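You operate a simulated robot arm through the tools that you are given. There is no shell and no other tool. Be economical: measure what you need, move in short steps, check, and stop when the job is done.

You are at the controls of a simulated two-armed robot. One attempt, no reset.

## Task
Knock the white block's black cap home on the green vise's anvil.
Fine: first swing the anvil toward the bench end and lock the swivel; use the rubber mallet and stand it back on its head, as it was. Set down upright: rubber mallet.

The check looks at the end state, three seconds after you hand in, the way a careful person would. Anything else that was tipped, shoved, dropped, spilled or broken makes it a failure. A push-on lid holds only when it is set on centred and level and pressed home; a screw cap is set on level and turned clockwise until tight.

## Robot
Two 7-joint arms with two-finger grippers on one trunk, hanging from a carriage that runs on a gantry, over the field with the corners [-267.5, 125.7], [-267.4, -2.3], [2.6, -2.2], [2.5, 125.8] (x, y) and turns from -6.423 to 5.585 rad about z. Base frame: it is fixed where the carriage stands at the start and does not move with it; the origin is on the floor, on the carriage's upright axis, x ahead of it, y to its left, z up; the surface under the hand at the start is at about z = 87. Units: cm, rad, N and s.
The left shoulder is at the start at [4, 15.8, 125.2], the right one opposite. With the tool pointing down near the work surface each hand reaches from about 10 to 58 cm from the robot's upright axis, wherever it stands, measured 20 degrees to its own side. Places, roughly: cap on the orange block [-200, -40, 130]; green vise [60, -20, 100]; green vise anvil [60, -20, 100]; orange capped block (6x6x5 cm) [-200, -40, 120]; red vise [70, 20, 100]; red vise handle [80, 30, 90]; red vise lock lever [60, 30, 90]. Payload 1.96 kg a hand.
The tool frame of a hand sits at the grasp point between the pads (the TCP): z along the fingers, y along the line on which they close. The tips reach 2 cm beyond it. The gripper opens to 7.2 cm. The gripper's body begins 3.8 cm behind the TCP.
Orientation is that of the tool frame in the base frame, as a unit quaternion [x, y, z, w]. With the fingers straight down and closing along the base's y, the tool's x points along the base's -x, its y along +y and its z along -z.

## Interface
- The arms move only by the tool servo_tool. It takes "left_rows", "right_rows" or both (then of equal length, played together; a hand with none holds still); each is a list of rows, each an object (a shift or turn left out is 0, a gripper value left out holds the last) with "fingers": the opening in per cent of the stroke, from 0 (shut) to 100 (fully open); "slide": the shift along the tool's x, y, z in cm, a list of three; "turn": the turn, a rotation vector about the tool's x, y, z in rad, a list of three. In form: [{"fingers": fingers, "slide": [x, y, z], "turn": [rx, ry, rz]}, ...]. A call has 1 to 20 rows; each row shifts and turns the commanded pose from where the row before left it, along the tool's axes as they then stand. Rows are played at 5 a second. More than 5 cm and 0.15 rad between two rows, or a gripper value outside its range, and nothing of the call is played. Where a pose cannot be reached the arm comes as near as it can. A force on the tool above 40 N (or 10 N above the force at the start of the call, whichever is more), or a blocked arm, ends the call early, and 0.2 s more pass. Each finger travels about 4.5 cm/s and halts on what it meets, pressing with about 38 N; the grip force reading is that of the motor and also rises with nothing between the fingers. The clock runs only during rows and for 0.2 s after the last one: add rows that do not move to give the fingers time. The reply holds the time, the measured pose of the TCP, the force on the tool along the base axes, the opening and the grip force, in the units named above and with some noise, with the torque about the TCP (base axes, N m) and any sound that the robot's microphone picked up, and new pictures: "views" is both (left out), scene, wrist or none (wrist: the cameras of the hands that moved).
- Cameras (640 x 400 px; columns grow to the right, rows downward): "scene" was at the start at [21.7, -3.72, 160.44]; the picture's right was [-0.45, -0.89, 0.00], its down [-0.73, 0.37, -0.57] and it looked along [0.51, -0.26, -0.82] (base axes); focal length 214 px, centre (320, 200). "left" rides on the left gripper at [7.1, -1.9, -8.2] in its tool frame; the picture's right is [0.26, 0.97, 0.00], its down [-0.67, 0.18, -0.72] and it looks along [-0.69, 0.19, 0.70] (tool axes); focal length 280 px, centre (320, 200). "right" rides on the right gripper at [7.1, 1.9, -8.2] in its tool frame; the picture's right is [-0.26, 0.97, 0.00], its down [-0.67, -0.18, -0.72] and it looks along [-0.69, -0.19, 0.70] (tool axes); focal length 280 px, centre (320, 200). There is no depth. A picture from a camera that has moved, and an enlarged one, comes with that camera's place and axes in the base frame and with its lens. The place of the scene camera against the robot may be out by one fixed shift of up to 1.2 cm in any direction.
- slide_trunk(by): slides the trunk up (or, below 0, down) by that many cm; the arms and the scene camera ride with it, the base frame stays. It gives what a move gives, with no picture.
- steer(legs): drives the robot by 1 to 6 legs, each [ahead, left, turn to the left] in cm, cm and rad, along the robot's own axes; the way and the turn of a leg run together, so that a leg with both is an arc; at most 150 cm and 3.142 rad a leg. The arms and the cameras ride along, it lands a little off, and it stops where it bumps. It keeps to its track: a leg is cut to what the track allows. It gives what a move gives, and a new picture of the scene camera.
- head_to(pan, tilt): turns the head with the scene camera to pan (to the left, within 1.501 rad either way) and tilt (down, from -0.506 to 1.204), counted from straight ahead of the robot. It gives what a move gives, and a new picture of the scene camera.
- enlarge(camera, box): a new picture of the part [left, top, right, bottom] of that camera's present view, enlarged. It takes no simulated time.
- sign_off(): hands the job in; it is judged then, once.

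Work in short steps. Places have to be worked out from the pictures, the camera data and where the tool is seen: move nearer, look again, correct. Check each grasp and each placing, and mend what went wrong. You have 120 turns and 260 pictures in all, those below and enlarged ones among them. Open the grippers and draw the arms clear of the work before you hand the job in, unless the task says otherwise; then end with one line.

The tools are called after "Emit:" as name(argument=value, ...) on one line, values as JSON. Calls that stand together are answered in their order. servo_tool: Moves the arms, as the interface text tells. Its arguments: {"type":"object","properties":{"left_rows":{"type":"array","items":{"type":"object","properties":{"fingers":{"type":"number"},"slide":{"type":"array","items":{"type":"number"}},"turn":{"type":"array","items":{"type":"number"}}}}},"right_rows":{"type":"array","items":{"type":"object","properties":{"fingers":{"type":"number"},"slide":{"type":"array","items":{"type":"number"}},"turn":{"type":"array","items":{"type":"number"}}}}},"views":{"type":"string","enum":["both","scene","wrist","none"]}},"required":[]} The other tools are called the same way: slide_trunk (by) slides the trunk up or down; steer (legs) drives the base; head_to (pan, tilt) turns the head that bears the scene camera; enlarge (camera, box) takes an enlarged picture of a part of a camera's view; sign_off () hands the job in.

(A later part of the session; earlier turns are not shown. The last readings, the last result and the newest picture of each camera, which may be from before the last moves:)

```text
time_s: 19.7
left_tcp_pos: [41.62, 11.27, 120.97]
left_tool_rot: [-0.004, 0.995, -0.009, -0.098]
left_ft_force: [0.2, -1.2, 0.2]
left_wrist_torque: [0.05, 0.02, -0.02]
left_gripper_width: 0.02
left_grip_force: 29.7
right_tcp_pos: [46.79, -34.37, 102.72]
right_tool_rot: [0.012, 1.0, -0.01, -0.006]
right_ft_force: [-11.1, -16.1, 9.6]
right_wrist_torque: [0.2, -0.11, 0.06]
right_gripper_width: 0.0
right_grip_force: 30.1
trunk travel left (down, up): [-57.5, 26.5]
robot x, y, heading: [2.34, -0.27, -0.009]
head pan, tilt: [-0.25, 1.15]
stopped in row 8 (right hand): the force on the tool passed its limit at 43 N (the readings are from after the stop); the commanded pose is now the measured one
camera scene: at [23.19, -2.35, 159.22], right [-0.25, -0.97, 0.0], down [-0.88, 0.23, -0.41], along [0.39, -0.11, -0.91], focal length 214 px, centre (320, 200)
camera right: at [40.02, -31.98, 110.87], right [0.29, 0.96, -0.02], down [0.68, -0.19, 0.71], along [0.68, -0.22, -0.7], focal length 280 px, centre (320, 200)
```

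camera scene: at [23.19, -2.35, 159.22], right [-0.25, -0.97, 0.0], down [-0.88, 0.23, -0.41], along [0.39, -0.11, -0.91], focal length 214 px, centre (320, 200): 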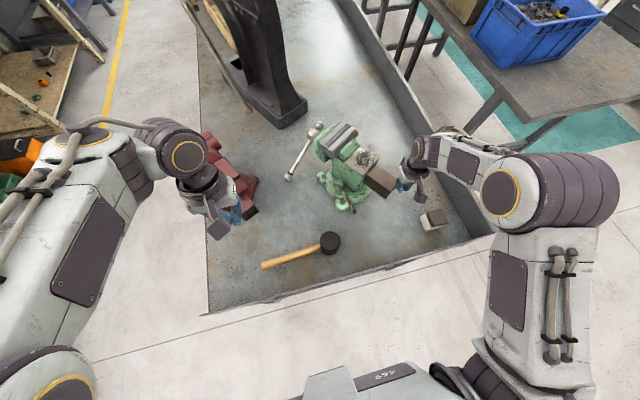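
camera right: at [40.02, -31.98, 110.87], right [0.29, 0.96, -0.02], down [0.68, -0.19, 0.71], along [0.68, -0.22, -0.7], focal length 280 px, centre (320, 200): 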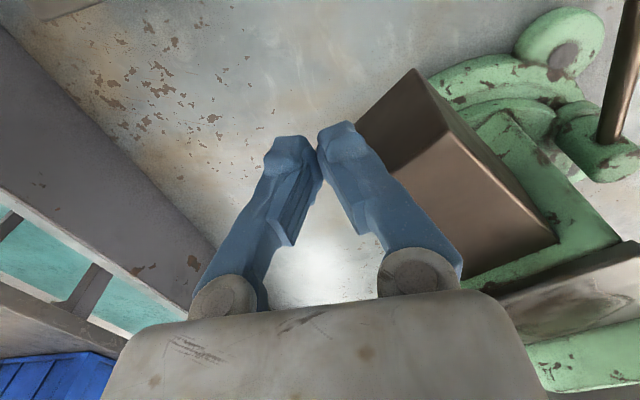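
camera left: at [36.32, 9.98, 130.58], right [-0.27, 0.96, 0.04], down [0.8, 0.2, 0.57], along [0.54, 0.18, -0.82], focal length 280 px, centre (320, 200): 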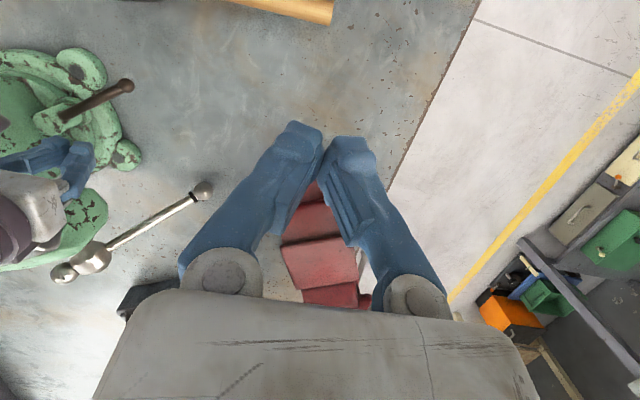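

The reaction points along the bar: my finger hit the end-face corner, so that test proved nothing. Better to straddle the bar end with the open gripper; I back off, rise, yaw by 34° and hover over it.

Emit:
servo_tool(right_rows=[{"slide": [0.5, -2, 0]}, {"slide": [0, -1, -4.5]}, {"slide": [0, 0, -4.5]}, {"fingers": 100, "slide": [0, 0, -2]}, {"slide": [-0.2, 2, 0], "turn": [0, 0, -0.15]}, {"slide": [-0.2, 2, 0], "turn": [0, 0, -0.15]}, {"slide": [-0.2, 1.8, 0], "turn": [0, 0, -0.15]}, {"turn": [0, 0, -0.15]}, {}])

Emit:
enlarge(camera="scene", box=[280, 100, 460, 240])

```text
time_s: 21.7
left_tcp_pos: [41.69, 11.71, 121.17]
left_tool_rot: [-0.005, 0.995, -0.006, -0.097]
left_ft_force: [0.4, 0.9, 0.5]
left_wrist_torque: [0.03, -0.03, 0.0]
left_gripper_width: 0.01
left_grip_force: 29.3
right_tcp_pos: [46.66, -30.74, 113.56]
right_tool_rot: [-0.288, 0.958, -0.005, -0.006]
right_ft_force: [0.1, 0.1, 0.1]
right_wrist_torque: [0.01, -0.02, 0.01]
right_gripper_width: 7.18
right_grip_force: 0.0
trunk travel left (down, up): [-57.5, 26.5]
robot x, y, heading: [2.39, 0.27, 0.001]
head pan, tilt: [-0.25, 1.15]
camera scene: at [23.28, -2.1, 159.21], right [-0.25, -0.97, 0.0], down [-0.88, 0.23, -0.41], along [0.4, -0.1, -0.91], focal length 214 px, centre (320, 200)
camera right: at [39.8, -32.86, 121.82], right [-0.31, 0.95, -0.01], down [0.67, 0.23, 0.71], along [0.67, 0.21, -0.71], focal length 280 px, centre (320, 200)
```

scene: 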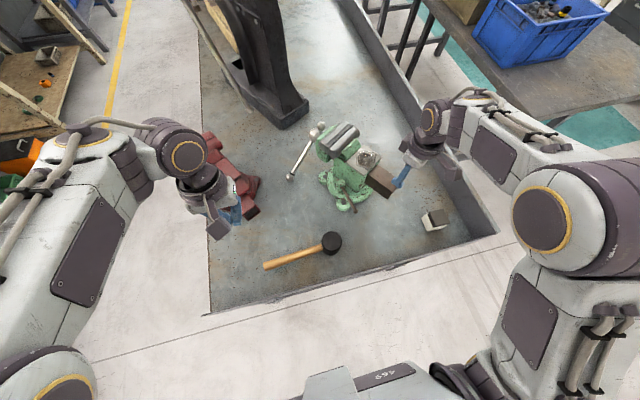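
right: 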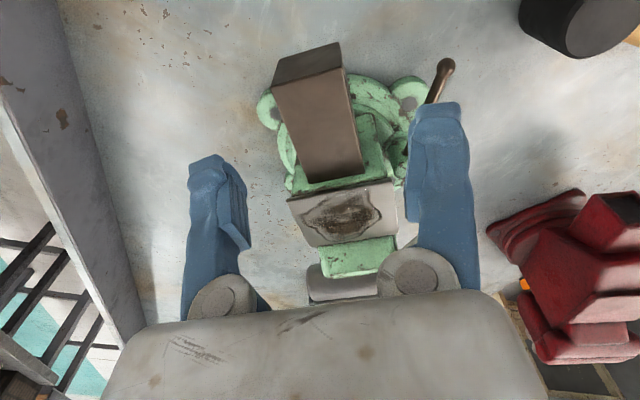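

```text
2.86 times, centred on (370, 170) of scene
camera zoom: at [23.28, -2.1, 159.21], right [-0.25, -0.97, 0.0], down [-0.88, 0.23, -0.41], along [0.4, -0.1, -0.91], focal length 613 px, centre (177, 286)
```

zoom: 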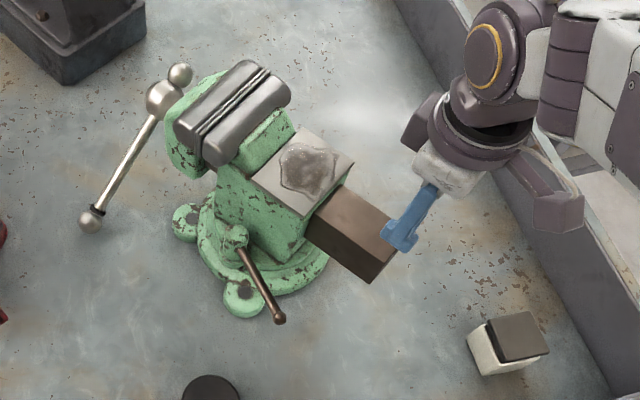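

The bar end is centred at [46.4,−31.7]; I shift onto it and straddle it, then close.

Emit:
servo_tool(right_rows=[{"slide": [-1.8, -0.65, 0]}, {"slide": [0, 0, 4]}, {"slide": [0, 0, 4]}, {"slide": [0, 0, 3.8]}, {"fingers": 40}, {"fingers": 0}, {}, {}])

```text
time_s: 23.5
left_tcp_pos: [41.89, 11.58, 121.22]
left_tool_rot: [-0.005, 0.995, -0.008, -0.096]
left_ft_force: [-0.8, -0.1, -0.2]
left_wrist_torque: [0.03, -0.01, 0.01]
left_gripper_width: 0.0
left_grip_force: 29.5
right_tcp_pos: [48.48, -30.89, 101.84]
right_tool_rot: [-0.286, 0.958, -0.006, -0.005]
right_ft_force: [12.2, -13.9, -13.6]
right_wrist_torque: [0.34, -0.29, 0.76]
right_gripper_width: 5.44
right_grip_force: 39.9
trunk travel left (down, up): [-57.5, 26.5]
robot x, y, heading: [2.21, 0.19, 0.0]
head pan, tilt: [-0.25, 1.15]
camera scene: at [23.36, -2.2, 159.22], right [-0.25, -0.97, 0.0], down [-0.88, 0.23, -0.41], along [0.4, -0.1, -0.91], focal length 214 px, centre (320, 200)
camera right: at [41.61, -32.96, 110.03], right [-0.31, 0.95, -0.01], down [0.67, 0.23, 0.71], along [0.67, 0.21, -0.71], focal length 280 px, centre (320, 200)
```

scene: 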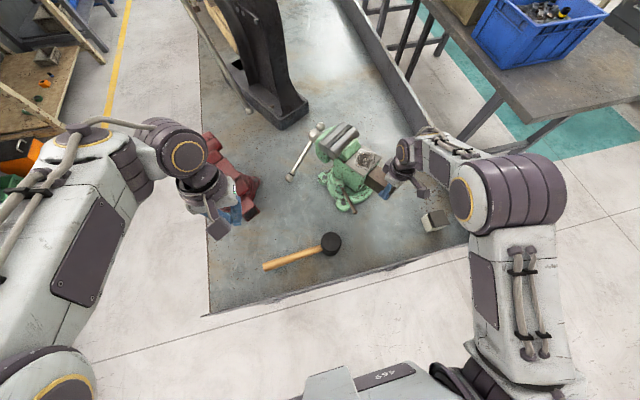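
right: 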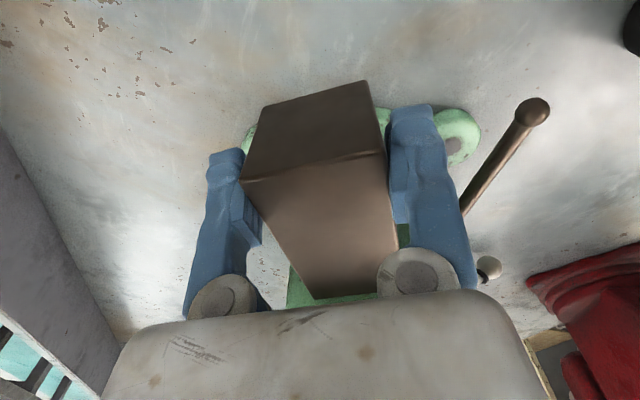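

The bar is held between the fingers. I try a small clockwise swing about the swivel axis and watch the force.

Emit:
servo_tool(right_rows=[{"slide": [0, 0.6, 0], "turn": [0, 0, 0.05]}, {"slide": [0, 0.57, 0], "turn": [0, 0, 0.05]}, {"slide": [0, 0.57, 0], "turn": [0, 0, 0.05]}])

```text
time_s: 23.9
left_tcp_pos: [41.95, 11.49, 121.18]
left_tool_rot: [-0.005, 0.995, -0.009, -0.097]
left_ft_force: [0.8, -0.3, 0.1]
left_wrist_torque: [-0.01, 0.03, -0.02]
left_gripper_width: 0.0
left_grip_force: 29.6
right_tcp_pos: [48.49, -30.84, 101.99]
right_tool_rot: [-0.264, 0.964, -0.011, -0.004]
right_ft_force: [13.4, -13.5, -5.5]
right_wrist_torque: [-0.26, 0.02, 1.01]
right_gripper_width: 5.47
right_grip_force: 39.8
trunk travel left (down, up): [-57.5, 26.5]
robot x, y, heading: [2.18, -0.55, -0.005]
head pan, tilt: [-0.25, 1.15]
stopped in row 2 (right hand): the force on the tool passed its limit at 44 N (the readings are from after the stop); the commanded pose is now the measured one
camera scene: at [23.42, -2.3, 159.27], right [-0.25, -0.97, 0.0], down [-0.88, 0.23, -0.41], along [0.4, -0.1, -0.91], focal length 214 px, centre (320, 200)
camera right: at [41.46, -32.58, 110.21], right [-0.27, 0.96, -0.02], down [0.67, 0.2, 0.71], along [0.69, 0.18, -0.7], focal length 280 px, centre (320, 200)
```

scene: 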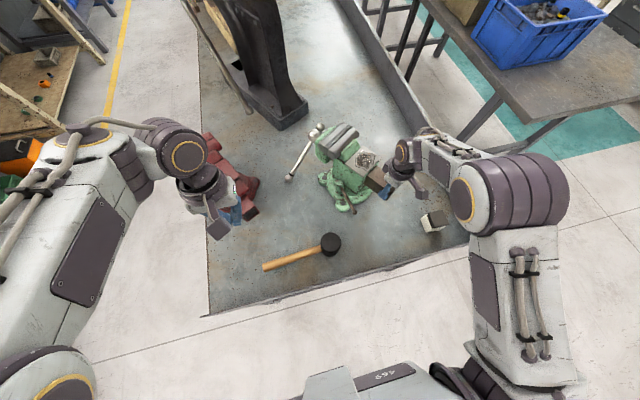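
right: 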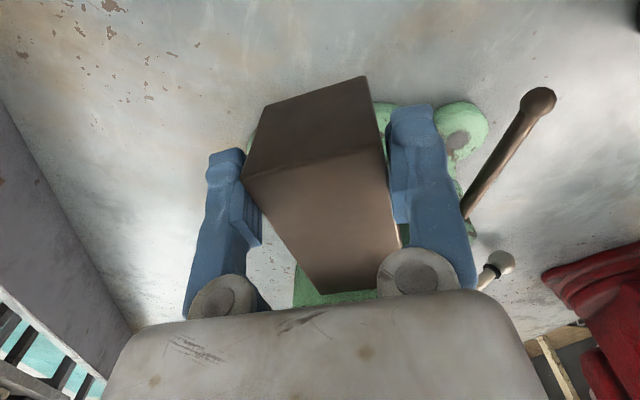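

Still rigid clockwise. I test the opposite direction gently to tell a lock from an end stop.

Emit:
servo_tool(right_rows=[{"slide": [0, -0.5, 0], "turn": [0, 0, -0.02]}, {"slide": [0, -0.5, 0], "turn": [0, 0, -0.02]}, {"slide": [0, -0.5, 0], "turn": [0, 0, -0.02]}], views="wrist")

```text
time_s: 24.5
left_tcp_pos: [41.74, 11.53, 121.0]
left_tool_rot: [-0.005, 0.995, -0.008, -0.097]
left_ft_force: [-0.5, -0.1, 0.3]
left_wrist_torque: [-0.01, 0.01, 0.01]
left_gripper_width: 0.02
left_grip_force: 29.3
right_tcp_pos: [48.52, -30.8, 101.97]
right_tool_rot: [-0.283, 0.959, -0.005, -0.004]
right_ft_force: [-8.4, 3.3, 19.9]
right_wrist_torque: [0.0, 0.12, 0.28]
right_gripper_width: 5.36
right_grip_force: 40.2
trunk travel left (down, up): [-57.5, 26.5]
robot x, y, heading: [2.36, -0.1, -0.004]
head pan, tilt: [-0.25, 1.15]
stopped in row 2 (right hand): the force on the tool passed its limit at 46 N (the readings are from after the stop); the commanded pose is now the measured one
camera right: at [41.64, -32.9, 110.23], right [-0.3, 0.95, -0.01], down [0.67, 0.22, 0.71], along [0.68, 0.21, -0.71], focal length 280 px, centre (320, 200)
```

right: 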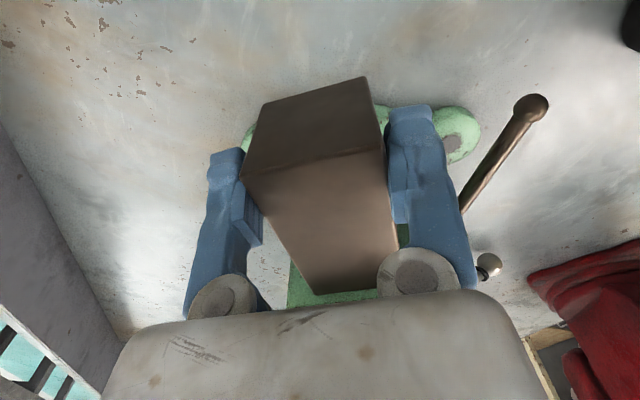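

Rigid both ways, so it's locked in this lever position too; the lever must be turned the other way, clockwise. I release the bar, rise, and hover straddling the lever tip.

Emit:
servo_tool(right_rows=[{"fingers": 100}, {}, {"slide": [0, 0, -4.5]}, {"slide": [0, 0, -4.5]}, {"slide": [0, 0, -4.5], "turn": [0, 0, 0.145]}, {"slide": [0, 3.5, 0], "turn": [0, 0, 0.145]}, {"fingers": 50, "slide": [0, 3.5, 0], "turn": [0, 0, 0.145]}, {"slide": [-1, 3.3, 0], "turn": [0, 0, 0.14]}, {"slide": [0, 0, 3]}, {}])

Emit:
enlarge(camera="right", box=[160, 0, 480, 200])

```text
time_s: 26.7
left_tcp_pos: [41.7, 11.65, 121.05]
left_tool_rot: [-0.005, 0.995, -0.007, -0.098]
left_ft_force: [-0.1, 0.0, -0.9]
left_wrist_torque: [-0.03, -0.02, 0.02]
left_gripper_width: 0.0
left_grip_force: 30.1
right_tcp_pos: [46.51, -20.82, 112.32]
right_tool_rot: [0.002, 1.0, -0.005, -0.004]
right_ft_force: [-0.3, 0.3, -0.1]
right_wrist_torque: [0.0, -0.01, -0.01]
right_gripper_width: 3.63
right_grip_force: 0.2
trunk travel left (down, up): [-57.5, 26.5]
robot x, y, heading: [2.14, 0.04, -0.003]
head pan, tilt: [-0.25, 1.15]
camera scene: at [23.27, -2.11, 159.21], right [-0.25, -0.97, 0.0], down [-0.88, 0.23, -0.41], along [0.4, -0.1, -0.91], focal length 214 px, centre (320, 200)
camera right: at [39.6, -18.61, 120.42], right [0.27, 0.96, -0.01], down [0.68, -0.18, 0.71], along [0.69, -0.2, -0.7], focal length 280 px, centre (320, 200)
```

scene: 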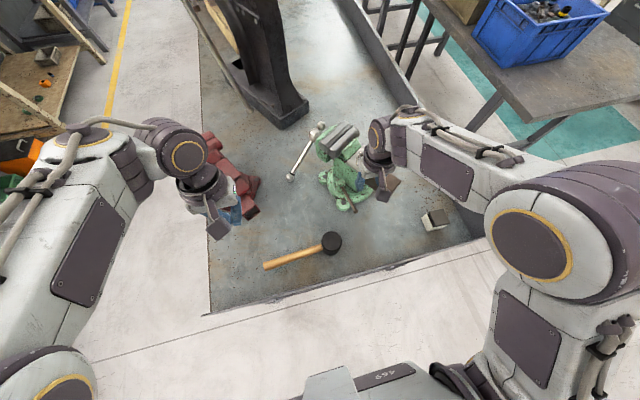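
right: 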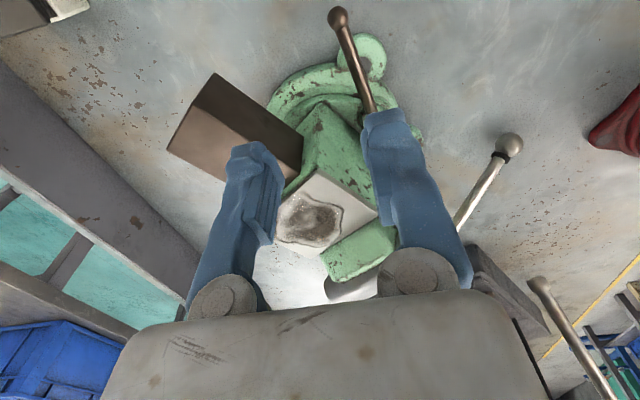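

```text
2.00 times, centred on (320, 100) of right
camera zoom: at [39.6, -18.61, 120.42], right [0.27, 0.96, -0.01], down [0.68, -0.18, 0.71], along [0.69, -0.2, -0.7], focal length 561 px, centre (320, 400)
```

zoom: 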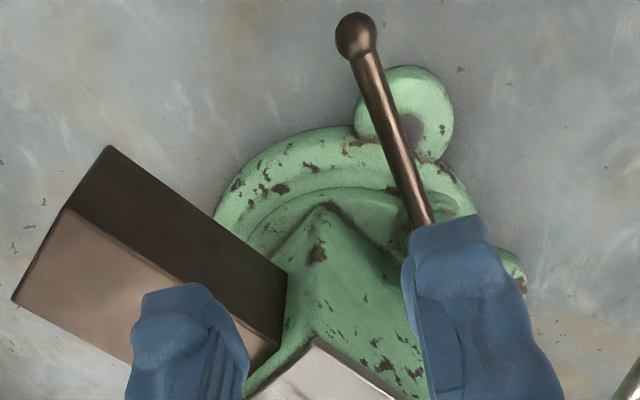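

Triangulation puts the lever tip at [45.4,−19.1,95], higher than I thought, so my earlier "stop" may have been a base ear. I lower the open fingers astride the lever at z≈95.5.

Emit:
servo_tool(right_rows=[{"slide": [-1.2, 2.0, 0]}, {"slide": [0, 0, 4.5]}, {"slide": [0, 0, 4.5]}, {"slide": [0, 0, 4.5]}, {"slide": [0, 0, 3.2]}, {}])

```text
time_s: 28.1
left_tcp_pos: [41.71, 11.8, 121.1]
left_tool_rot: [-0.005, 0.995, -0.006, -0.097]
left_ft_force: [0.3, -0.7, 0.6]
left_wrist_torque: [0.0, -0.01, 0.02]
left_gripper_width: 0.0
left_grip_force: 29.8
right_tcp_pos: [47.74, -18.87, 95.7]
right_tool_rot: [0.001, 1.0, -0.007, -0.004]
right_ft_force: [0.0, -0.2, -1.1]
right_wrist_torque: [-0.01, -0.01, -0.02]
right_gripper_width: 3.61
right_grip_force: 0.0
trunk travel left (down, up): [-57.5, 26.5]
robot x, y, heading: [2.48, -0.38, -0.005]
head pan, tilt: [-0.25, 1.15]
camera scene: at [23.27, -2.11, 159.21], right [-0.25, -0.97, 0.0], down [-0.88, 0.23, -0.41], along [0.4, -0.1, -0.91], focal length 214 px, centre (320, 200)
camera right: at [40.77, -16.85, 103.74], right [0.26, 0.96, -0.01], down [0.68, -0.18, 0.71], along [0.69, -0.2, -0.7], focal length 280 px, centre (320, 200)
```

scene: 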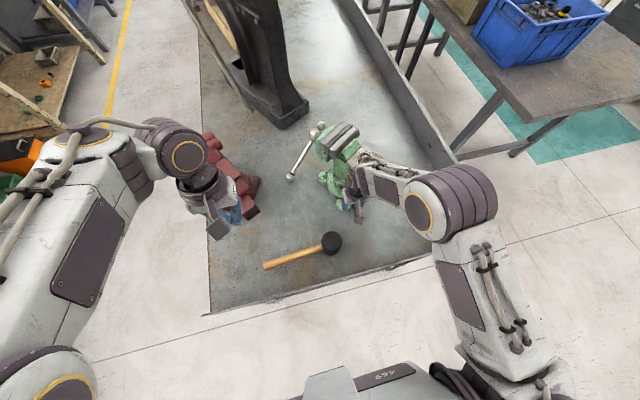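
right: 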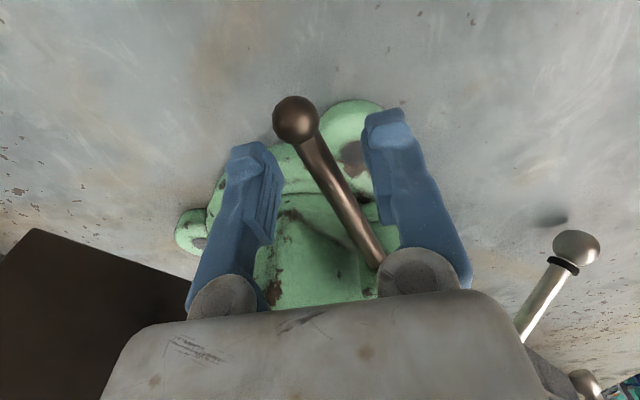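

The lever is between the fingers. I narrow the gap and nudge further counter-clockwise to see whether that was really its stop.

Emit:
servo_tool(right_rows=[{"fingers": 28}, {}, {"slide": [0, -0.4, 0]}, {"slide": [0, -0.4, 0]}, {"slide": [0, -0.4, 0]}, {"slide": [0, -0.4, 0]}], views="wrist")

```text
time_s: 29.5
left_tcp_pos: [41.66, 12.06, 121.14]
left_tool_rot: [-0.006, 0.995, -0.006, -0.097]
left_ft_force: [0.1, -0.3, 0.2]
left_wrist_torque: [0.02, -0.03, 0.02]
left_gripper_width: 0.0
left_grip_force: 29.7
right_tcp_pos: [47.93, -19.89, 95.49]
right_tool_rot: [-0.001, 1.0, -0.003, -0.004]
right_ft_force: [-2.4, 23.4, 5.3]
right_wrist_torque: [0.2, 0.2, 0.24]
right_gripper_width: 3.3
right_grip_force: 10.0
trunk travel left (down, up): [-57.5, 26.5]
robot x, y, heading: [2.4, 0.14, -0.001]
head pan, tilt: [-0.25, 1.15]
camera right: at [40.83, -17.86, 103.74], right [0.26, 0.97, -0.01], down [0.68, -0.18, 0.71], along [0.69, -0.19, -0.7], focal length 280 px, centre (320, 200)
```

right: 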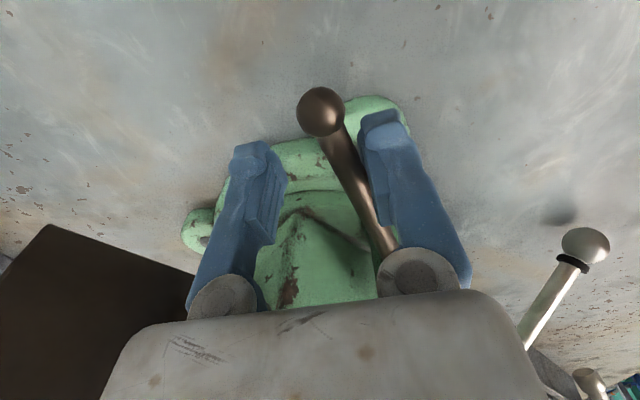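

The lever is at its counter-clockwise stop. So I swing it clockwise, following its arc with the tool turning along.

Emit:
servo_tool(right_rows=[{"fingers": 40, "slide": [0, 0.5, 0]}, {"slide": [0, 0.6, 0]}, {"slide": [0, 0.6, 0]}, {"slide": [-0.04, 0.85, 0], "turn": [0, 0, 0.1]}, {"slide": [-0.04, 0.85, 0], "turn": [0, 0, 0.1]}, {"slide": [-0.04, 0.85, 0], "turn": [0, 0, 0.1]}, {"slide": [-0.04, 0.85, 0], "turn": [0, 0, 0.1]}, {"slide": [-0.04, 0.85, 0], "turn": [0, 0, 0.1]}, {"slide": [-0.04, 0.85, 0], "turn": [0, 0, 0.1]}])

```text
time_s: 31.5
left_tcp_pos: [41.81, 11.75, 121.02]
left_tool_rot: [-0.004, 0.995, -0.007, -0.098]
left_ft_force: [-0.7, 0.5, 0.4]
left_wrist_torque: [-0.01, 0.01, -0.01]
left_gripper_width: 0.01
left_grip_force: 29.5
right_tcp_pos: [49.26, -13.93, 95.69]
right_tool_rot: [0.297, 0.955, -0.007, -0.001]
right_ft_force: [-1.2, -2.4, -0.6]
right_wrist_torque: [0.02, 0.03, 0.0]
right_gripper_width: 2.99
right_grip_force: 1.0
trunk travel left (down, up): [-57.5, 26.5]
robot x, y, heading: [2.35, 0.02, -0.004]
head pan, tilt: [-0.25, 1.15]
camera scene: at [23.26, -2.11, 159.21], right [-0.25, -0.97, 0.0], down [-0.88, 0.23, -0.41], along [0.4, -0.1, -0.91], focal length 214 px, centre (320, 200)
camera right: at [44.67, -8.29, 103.62], right [0.76, 0.65, -0.01], down [0.46, -0.53, 0.72], along [0.46, -0.56, -0.7], focal length 280 px, centre (320, 200)
```

scene: 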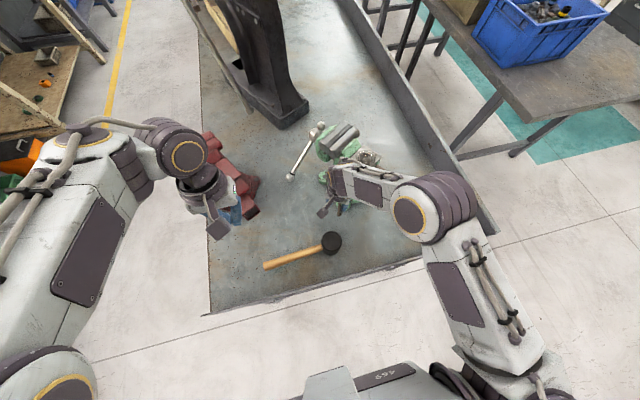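
right: 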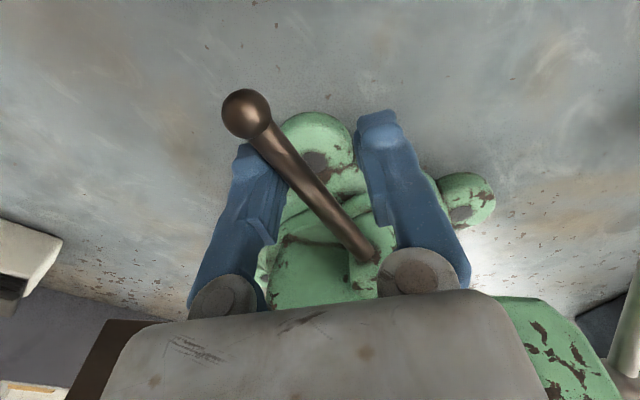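

It follows easily (~3 N). I continue clockwise past its original position.

Emit:
servo_tool(right_rows=[{"slide": [-0.04, 0.85, 0], "turn": [0, 0, 0.1]}, {"slide": [-0.04, 0.85, 0], "turn": [0, 0, 0.1]}, {"slide": [-0.04, 0.85, 0], "turn": [0, 0, 0.1]}, {"slide": [-0.04, 0.85, 0], "turn": [0, 0, 0.1]}, {"slide": [-0.04, 0.85, 0], "turn": [0, 0, 0.1]}, {"slide": [-0.04, 0.85, 0], "turn": [0, 0, 0.1]}, {"slide": [-0.04, 0.85, 0], "turn": [0, 0, 0.1]}, {"slide": [-0.04, 0.85, 0], "turn": [0, 0, 0.1]}])

```text
time_s: 33.3
left_tcp_pos: [41.63, 11.69, 121.16]
left_tool_rot: [-0.005, 0.995, -0.006, -0.098]
left_ft_force: [0.2, 0.7, 0.1]
left_wrist_torque: [0.03, -0.02, 0.03]
left_gripper_width: 0.0
left_grip_force: 29.2
right_tcp_pos: [54.84, -10.38, 95.44]
right_tool_rot: [0.645, 0.764, -0.007, 0.002]
right_ft_force: [-2.1, -0.8, -0.4]
right_wrist_torque: [0.01, 0.03, -0.01]
right_gripper_width: 3.08
right_grip_force: 1.7
trunk travel left (down, up): [-57.5, 26.5]
robot x, y, heading: [1.98, -0.34, -0.003]
head pan, tilt: [-0.25, 1.15]
camera scene: at [23.26, -2.1, 159.21], right [-0.25, -0.97, 0.0], down [-0.88, 0.23, -0.41], along [0.4, -0.1, -0.91], focal length 214 px, centre (320, 200)
camera right: at [55.73, -2.95, 103.47], right [1.0, -0.1, 0.0], down [-0.06, -0.69, 0.72], along [-0.07, -0.72, -0.69], focal length 280 px, centre (320, 200)
```

scene: 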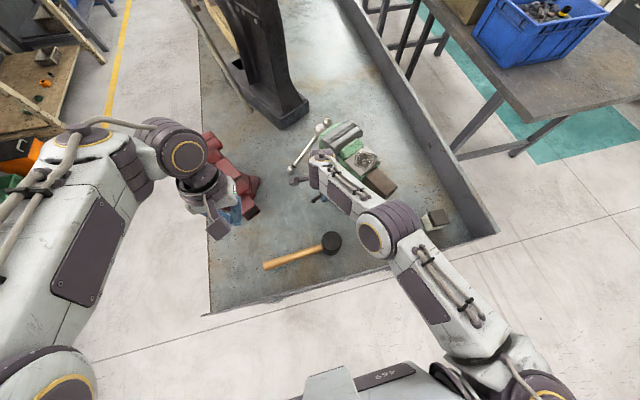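
right: 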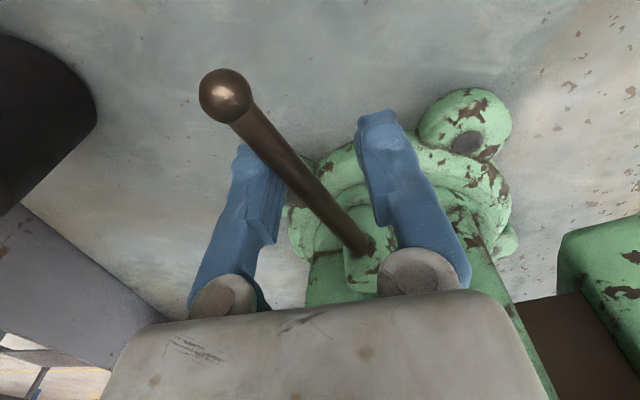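

Lever is now ~15° beyond its original angle and still free. I carry on clockwise until it resists.

Emit:
servo_tool(right_rows=[{"slide": [-0.04, 0.8, 0], "turn": [0, 0, 0.08]}, {"slide": [-0.04, 0.8, 0], "turn": [0, 0, 0.08]}, {"slide": [-0.04, 0.8, 0], "turn": [0, 0, 0.08]}, {"slide": [-0.04, 0.8, 0], "turn": [0, 0, 0.08]}, {"slide": [-0.04, 0.8, 0], "turn": [0, 0, 0.08]}])

```text
time_s: 34.5
left_tcp_pos: [41.68, 11.65, 121.1]
left_tool_rot: [-0.005, 0.995, -0.008, -0.097]
left_ft_force: [-0.1, 0.6, 0.0]
left_wrist_torque: [-0.01, -0.01, 0.0]
left_gripper_width: 0.01
left_grip_force: 29.5
right_tcp_pos: [56.71, -10.5, 96.02]
right_tool_rot: [0.784, 0.621, -0.007, 0.001]
right_ft_force: [-3.5, -0.8, -0.7]
right_wrist_torque: [-0.08, 0.02, 0.06]
right_gripper_width: 3.09
right_grip_force: 1.3
right hand out of reach, approached as far as the arm can: row 3, 4, 5
trunk travel left (down, up): [-57.5, 26.5]
robot x, y, heading: [2.53, -0.08, -0.008]
head pan, tilt: [-0.25, 1.15]
camera scene: at [23.23, -2.11, 159.2], right [-0.25, -0.97, 0.0], down [-0.88, 0.23, -0.41], along [0.39, -0.1, -0.91], focal length 214 px, centre (320, 200)
camera right: at [60.39, -3.79, 104.07], right [0.88, -0.48, 0.0], down [-0.33, -0.6, 0.73], along [-0.35, -0.64, -0.69], focal length 280 px, centre (320, 200)
```

scene: 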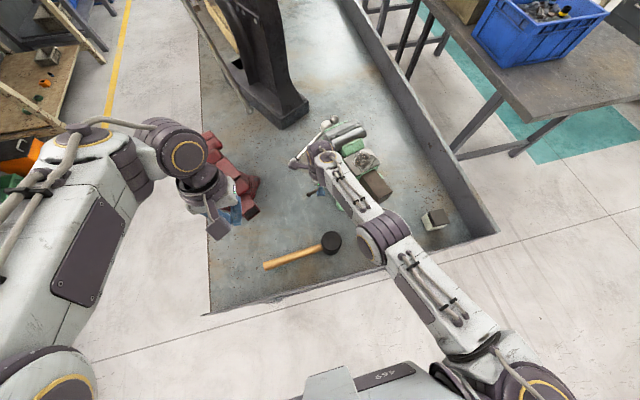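
right: 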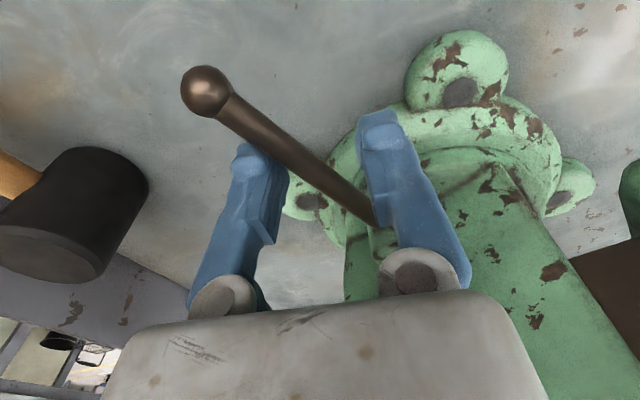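

Reach is running out, but the vise body seems to have swung in the scene view. Zooming in.

Emit:
enlarge(camera="scene", box=[280, 100, 460, 240])

```text
2.86 times, centred on (370, 170) of scene
camera zoom: at [23.23, -2.11, 159.2], right [-0.25, -0.97, 0.0], down [-0.88, 0.23, -0.41], along [0.39, -0.1, -0.91], focal length 613 px, centre (177, 286)
```

zoom: 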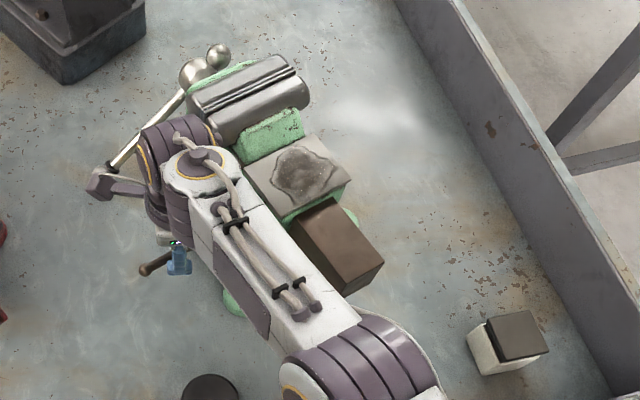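

The body is swinging along: the lever is at its loose end and the swivel is free. I open, lift off the lever, and check the vise's new heading.

Emit:
servo_tool(right_rows=[{"slide": [0, -0.6, 0], "fingers": 60}, {"slide": [0, 0, -4.5]}, {"slide": [0, 0, -4.5]}, {"slide": [0, 0, -4.5]}, {"slide": [0, 0, -4.5], "turn": [0, 0, -0.145]}, {"slide": [0.5, -3, 0], "turn": [0, 0, -0.145]}, {"slide": [0.5, -3, 0], "turn": [0, 0, -0.145]}, {"turn": [0, 0, -0.145]}, {"turn": [0, 0, -0.145]}, {"turn": [0, 0, -0.145]}, {"turn": [0, 0, -0.145]}, {"turn": [0, 0, -0.145]}, {"turn": [0, 0, -0.145]}, {"slide": [2, -2, 0], "turn": [0, 0, -0.145]}, {"slide": [2, -4, 0], "turn": [0, 0, -0.145]}, {"slide": [2, -4, 0]}, {"slide": [0, -4, 0]}, {"slide": [0, -4, 0]}, {"fingers": 100}])

Emit:
enlarge(camera="scene", box=[280, 100, 460, 240])

```text
time_s: 38.5
left_tcp_pos: [41.71, 11.75, 121.15]
left_tool_rot: [-0.005, 0.995, -0.008, -0.097]
left_ft_force: [-0.6, -0.2, 0.5]
left_wrist_torque: [-0.01, 0.07, -0.01]
left_gripper_width: 0.02
left_grip_force: 29.6
right_tcp_pos: [40.03, -24.21, 114.39]
right_tool_rot: [0.103, 0.995, -0.006, -0.002]
right_ft_force: [-0.4, 0.8, -0.5]
right_wrist_torque: [-0.03, 0.02, 0.04]
right_gripper_width: 7.2
right_grip_force: 0.0
trunk travel left (down, up): [-57.5, 26.5]
robot x, y, heading: [1.81, -0.01, -0.003]
head pan, tilt: [-0.25, 1.15]
camera scene: at [23.27, -2.11, 159.21], right [-0.25, -0.97, 0.0], down [-0.88, 0.23, -0.41], along [0.4, -0.1, -0.91], focal length 214 px, centre (320, 200)
camera right: at [33.58, -20.74, 122.47], right [0.45, 0.89, -0.01], down [0.63, -0.31, 0.71], along [0.63, -0.33, -0.7], focal length 280 px, centre (320, 200)
```

scene: 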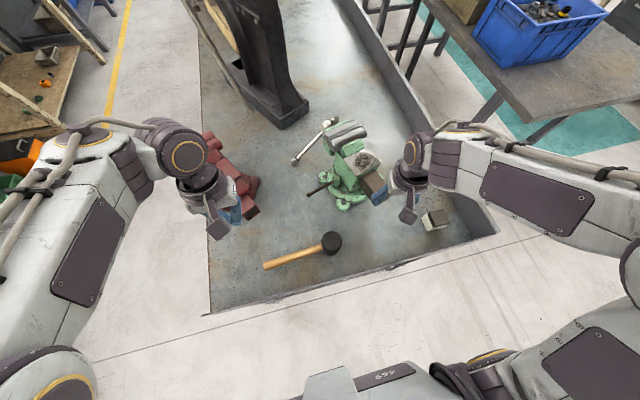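
right: 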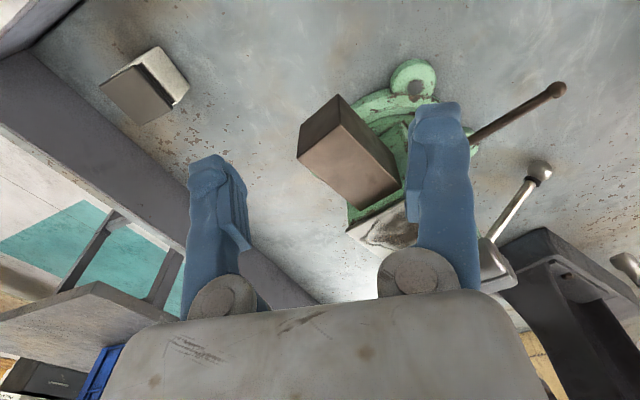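

```text
2.86 times, centred on (370, 170) of scene
camera zoom: at [23.27, -2.11, 159.21], right [-0.25, -0.97, 0.0], down [-0.88, 0.23, -0.41], along [0.4, -0.1, -0.91], focal length 613 px, centre (177, 286)
```

zoom: 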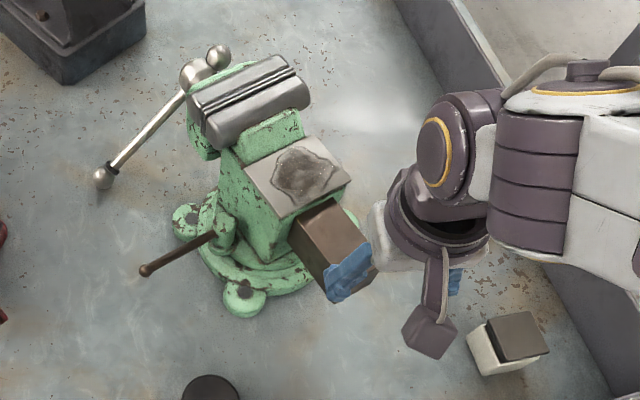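

The bar now points ~194°, so ~14° more to aim straight at the bench end. I turn the gripper parallel to it, straddle the bar end, and close gently.

Emit:
servo_tool(right_rows=[{"turn": [0, 0, -0.15]}, {"turn": [0, 0, -0.15]}, {"turn": [0, 0, -0.15]}, {"slide": [-2.8, -1.45, 0]}, {"slide": [-2.7, -1.45, 0]}, {"slide": [0, 0, 4]}, {}])

```text
time_s: 40.1
left_tcp_pos: [41.72, 11.62, 121.12]
left_tool_rot: [-0.005, 0.995, -0.007, -0.098]
left_ft_force: [0.2, -0.5, 0.1]
left_wrist_torque: [-0.01, -0.01, 0.01]
left_gripper_width: 0.01
left_grip_force: 29.8
right_tcp_pos: [46.14, -25.6, 110.36]
right_tool_rot: [-0.121, 0.993, -0.006, -0.004]
right_ft_force: [0.5, 1.0, -0.1]
right_wrist_torque: [0.01, 0.01, -0.03]
right_gripper_width: 7.22
right_grip_force: 0.1
trunk travel left (down, up): [-57.5, 26.5]
robot x, y, heading: [2.5, -0.11, -0.006]
head pan, tilt: [-0.25, 1.15]
camera scene: at [23.26, -2.11, 159.21], right [-0.25, -0.97, 0.0], down [-0.88, 0.23, -0.41], along [0.4, -0.1, -0.91], focal length 214 px, centre (320, 200)
camera right: at [38.84, -25.25, 118.57], right [0.02, 1.0, -0.01], down [0.7, -0.01, 0.71], along [0.71, -0.02, -0.7], focal length 280 px, centre (320, 200)
```

scene: 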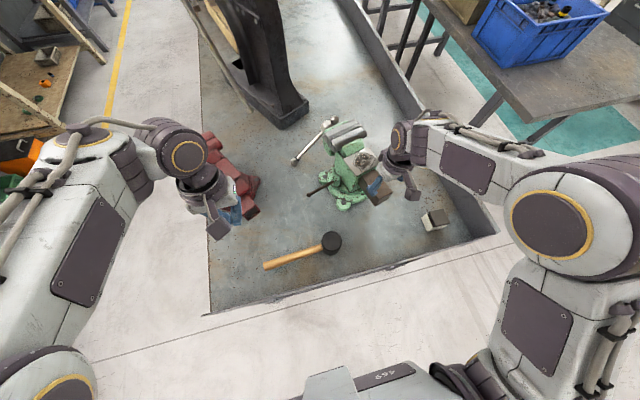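
right: 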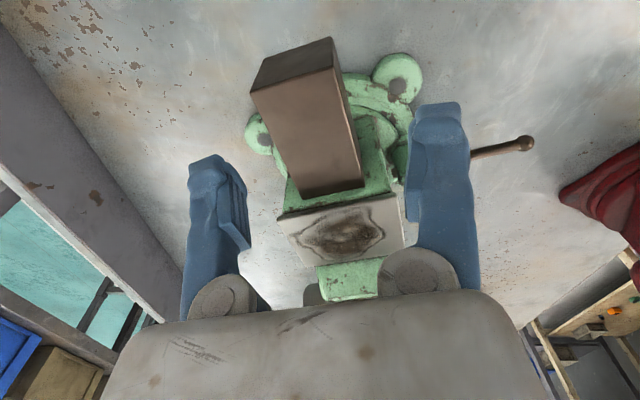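

Bar end centre ≈[44.7,−27]; shifting 1 cm to centre, descending and closing.

Emit:
servo_tool(right_rows=[{"slide": [-0.9, -0.95, 0]}, {"slide": [0, 0, 4.3]}, {"slide": [0, 0, 4.2]}, {"fingers": 62}, {"fingers": 50}, {"fingers": 50}], views="wrist")

```text
time_s: 41.5
left_tcp_pos: [41.69, 11.66, 121.07]
left_tool_rot: [-0.006, 0.995, -0.008, -0.097]
left_ft_force: [-0.4, -0.2, 0.6]
left_wrist_torque: [0.0, 0.0, 0.03]
left_gripper_width: 0.01
left_grip_force: 29.2
right_tcp_pos: [47.13, -26.78, 101.86]
right_tool_rot: [-0.121, 0.993, -0.007, -0.004]
right_ft_force: [-0.8, -4.5, 4.1]
right_wrist_torque: [0.04, 0.0, -0.03]
right_gripper_width: 5.52
right_grip_force: 38.3
trunk travel left (down, up): [-57.5, 26.5]
robot x, y, heading: [2.25, 0.04, -0.004]
head pan, tilt: [-0.25, 1.15]
camera right: at [39.96, -26.27, 110.01], right [0.02, 1.0, -0.01], down [0.7, -0.01, 0.71], along [0.71, -0.03, -0.7], focal length 280 px, centre (320, 200)
```

right: 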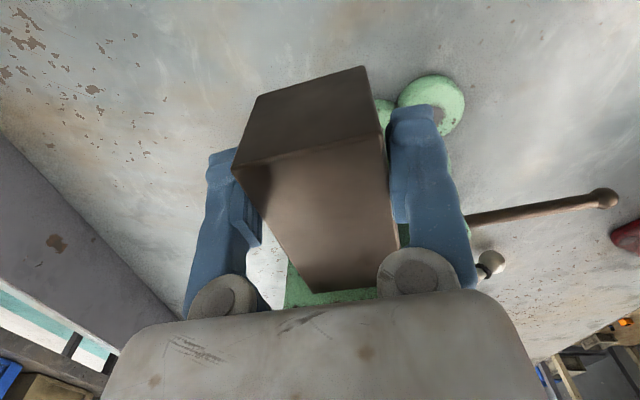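

Gripped. I swing the bar clockwise by 14° in small rows.

Emit:
servo_tool(right_rows=[{"slide": [-0.02, 0.66, 0], "turn": [0, 0, 0.0486]}, {"slide": [-0.02, 0.66, 0], "turn": [0, 0, 0.0486]}, {"slide": [-0.02, 0.66, 0], "turn": [0, 0, 0.0486]}, {"slide": [-0.02, 0.66, 0], "turn": [0, 0, 0.0486]}, {"slide": [-0.02, 0.66, 0], "turn": [0, 0, 0.0486]}, {}])

Emit:
enlarge(camera="scene", box=[280, 100, 460, 240])

```text
time_s: 42.9
left_tcp_pos: [41.71, 11.54, 121.13]
left_tool_rot: [-0.005, 0.995, -0.008, -0.096]
left_ft_force: [-0.2, -0.5, -0.7]
left_wrist_torque: [0.03, 0.03, 0.02]
left_gripper_width: 0.02
left_grip_force: 29.7
right_tcp_pos: [46.79, -23.27, 101.89]
right_tool_rot: [0.0, 1.0, -0.006, -0.002]
right_ft_force: [-7.3, 0.6, 26.3]
right_wrist_torque: [-0.15, 0.54, 0.56]
right_gripper_width: 5.45
right_grip_force: 39.7
trunk travel left (down, up): [-57.5, 26.5]
robot x, y, heading: [2.1, -0.08, -0.005]
head pan, tilt: [-0.25, 1.15]
camera scene: at [23.28, -2.14, 159.23], right [-0.25, -0.97, 0.0], down [-0.88, 0.23, -0.41], along [0.4, -0.1, -0.91], focal length 214 px, centre (320, 200)
camera right: at [39.77, -21.18, 109.98], right [0.26, 0.97, -0.01], down [0.68, -0.17, 0.71], along [0.69, -0.2, -0.7], focal length 280 px, centre (320, 200)
```

scene: 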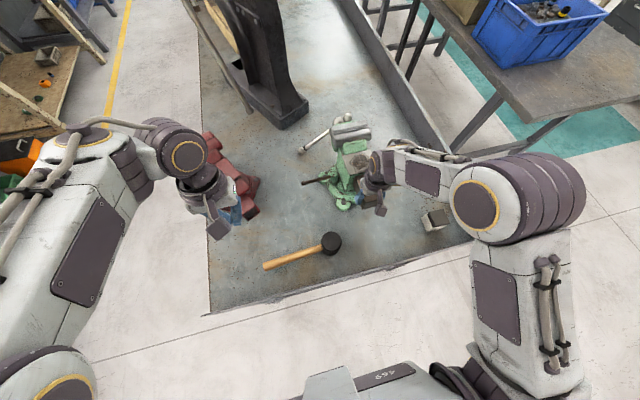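
right: 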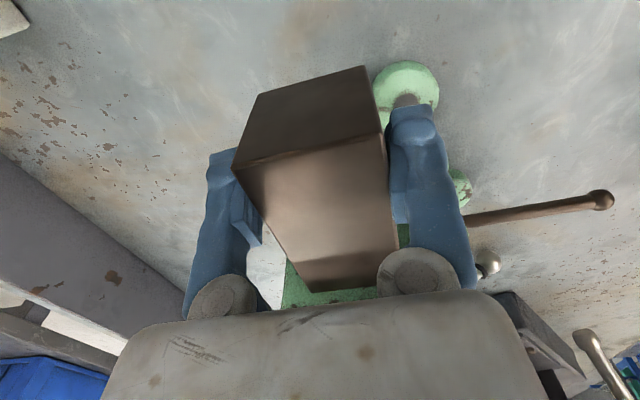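

```text
2.86 times, centred on (370, 170) of scene
camera zoom: at [23.28, -2.14, 159.23], right [-0.25, -0.97, 0.0], down [-0.88, 0.23, -0.41], along [0.4, -0.1, -0.91], focal length 613 px, centre (177, 286)
```

zoom: 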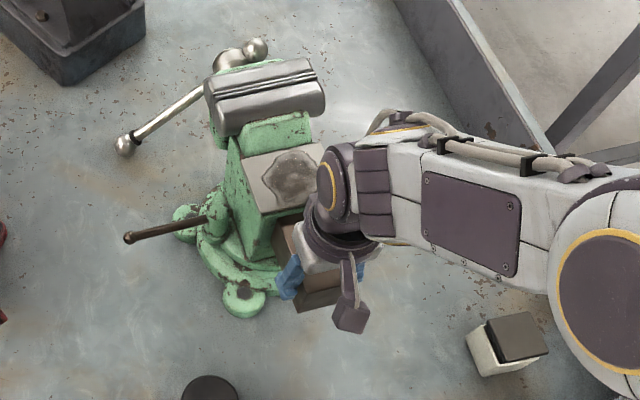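

The bar is now aligned with the bench axis (~181°). I release and lift; then I'll turn the robot left ~0.5 rad, which brings the right shoulder nearer so the lever is in reach.

Emit:
servo_tool(right_rows=[{"fingers": 100}, {}, {"slide": [0, 0, -4.5]}, {"slide": [0, 0, -4.5]}, {"slide": [0, 0, -4.5]}, {"slide": [3, 0, -4]}, {"slide": [4, 0, 0]}, {"slide": [4, 0, 0]}])

Emit:
steer(legs=[[0, 0, 0.5]])

Emit:
head_to(pan=-0.75, tilt=1.05)

Emit:
enlarge(camera="scene", box=[240, 100, 420, 240])

```text
time_s: 44.7
left_tcp_pos: [41.66, 11.53, 121.09]
left_tool_rot: [-0.006, 0.995, -0.008, -0.098]
left_ft_force: [0.1, -1.0, -0.7]
left_wrist_torque: [0.0, -0.02, 0.04]
left_gripper_width: 0.0
left_grip_force: 29.8
right_tcp_pos: [35.5, -23.26, 119.28]
right_tool_rot: [-0.002, 1.0, -0.006, -0.004]
right_ft_force: [0.0, -0.7, 0.0]
right_wrist_torque: [0.03, -0.04, 0.02]
right_gripper_width: 7.2
right_grip_force: 0.0
trunk travel left (down, up): [-57.5, 26.5]
robot x, y, heading: [1.97, 0.11, -0.003]
head pan, tilt: [-0.25, 1.15]
camera scene: at [23.25, -2.17, 159.21], right [-0.25, -0.97, 0.0], down [-0.88, 0.23, -0.41], along [0.4, -0.1, -0.91], focal length 214 px, centre (320, 200)
camera right: at [28.5, -21.17, 127.56], right [0.26, 0.97, -0.01], down [0.68, -0.17, 0.71], along [0.69, -0.19, -0.7], focal length 280 px, centre (320, 200)
```

scene: 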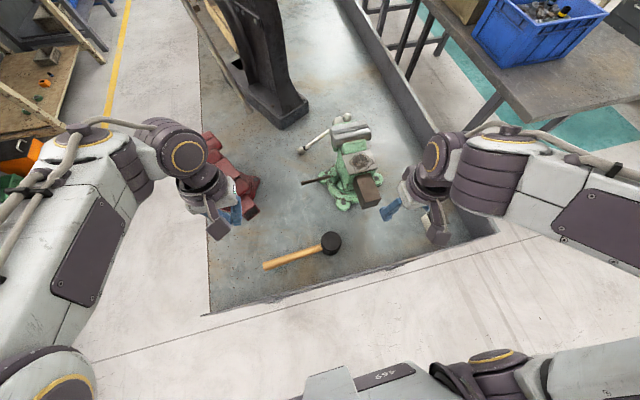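
right: 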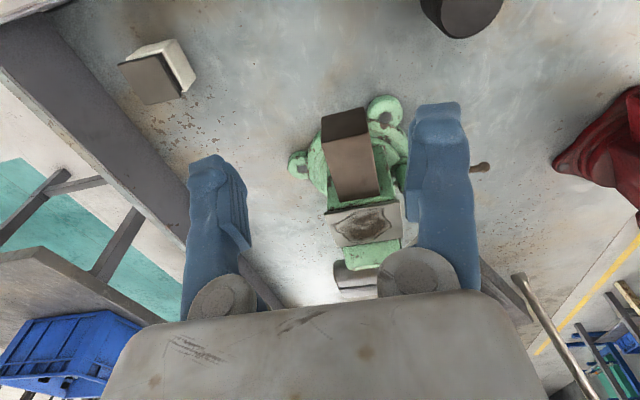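

```text
time_s: 46.5
left_tcp_pos: [31.06, 29.41, 121.13]
left_tool_rot: [-0.253, 0.963, -0.031, -0.092]
left_ft_force: [0.0, 0.0, -0.3]
left_wrist_torque: [0.03, 0.01, 0.0]
left_gripper_width: 0.0
left_grip_force: 29.5
right_tcp_pos: [42.51, -4.18, 119.33]
right_tool_rot: [-0.25, 0.968, -0.006, -0.002]
right_ft_force: [0.1, 0.7, -1.0]
right_wrist_torque: [0.01, 0.0, 0.0]
right_gripper_width: 7.19
right_grip_force: 0.1
trunk travel left (down, up): [-57.5, 26.5]
robot x, y, heading: [1.9, -0.12, 0.501]
head pan, tilt: [-0.25, 1.15]
camera scene: at [21.31, 8.61, 159.21], right [0.25, -0.97, 0.0], down [-0.88, -0.23, -0.41], along [0.4, 0.1, -0.91], focal length 214 px, centre (320, 200)
```

scene: 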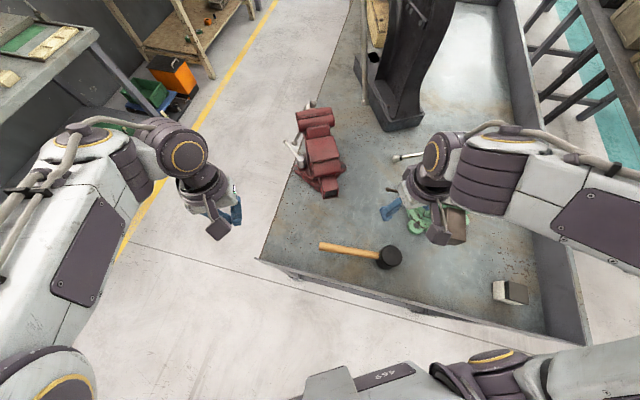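

```text
time_s: 47.5
left_tcp_pos: [31.16, 29.26, 121.07]
left_tool_rot: [-0.253, 0.962, -0.031, -0.093]
left_ft_force: [0.3, 0.3, 0.4]
left_wrist_torque: [-0.01, 0.02, -0.03]
left_gripper_width: 0.0
left_grip_force: 29.5
right_tcp_pos: [42.56, -4.2, 119.36]
right_tool_rot: [-0.249, 0.968, -0.006, -0.001]
right_ft_force: [-0.6, -0.2, -0.3]
right_wrist_torque: [-0.03, 0.01, -0.02]
right_gripper_width: 7.21
right_grip_force: 0.2
trunk travel left (down, up): [-57.5, 26.5]
robot x, y, heading: [2.12, -0.01, 0.497]
head pan, tilt: [-0.75, 1.051]
camera scene: at [21.98, 5.49, 159.84], right [-0.25, -0.97, 0.0], down [-0.84, 0.21, -0.5], along [0.48, -0.12, -0.87], focal length 214 px, centre (320, 200)
```

scene: 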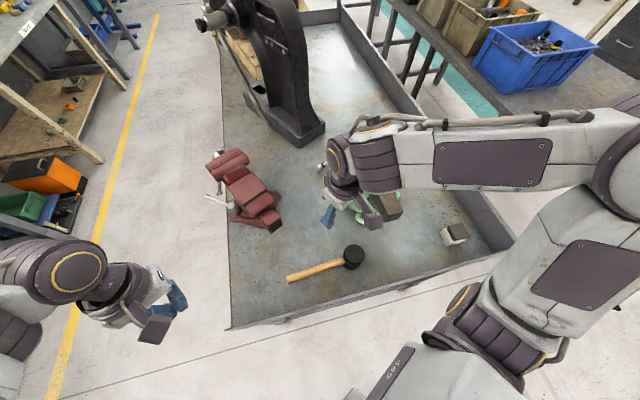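

```text
2.86 times, centred on (330, 170) of scene
camera zoom: at [21.98, 5.49, 159.84], right [-0.25, -0.97, 0.0], down [-0.84, 0.21, -0.5], along [0.48, -0.12, -0.87], focal length 613 px, centre (291, 286)
```

zoom: 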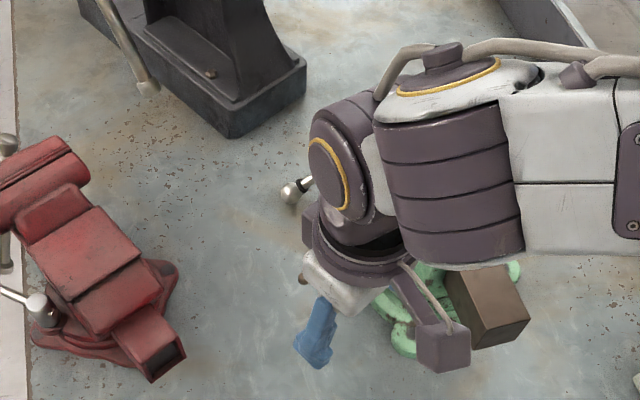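

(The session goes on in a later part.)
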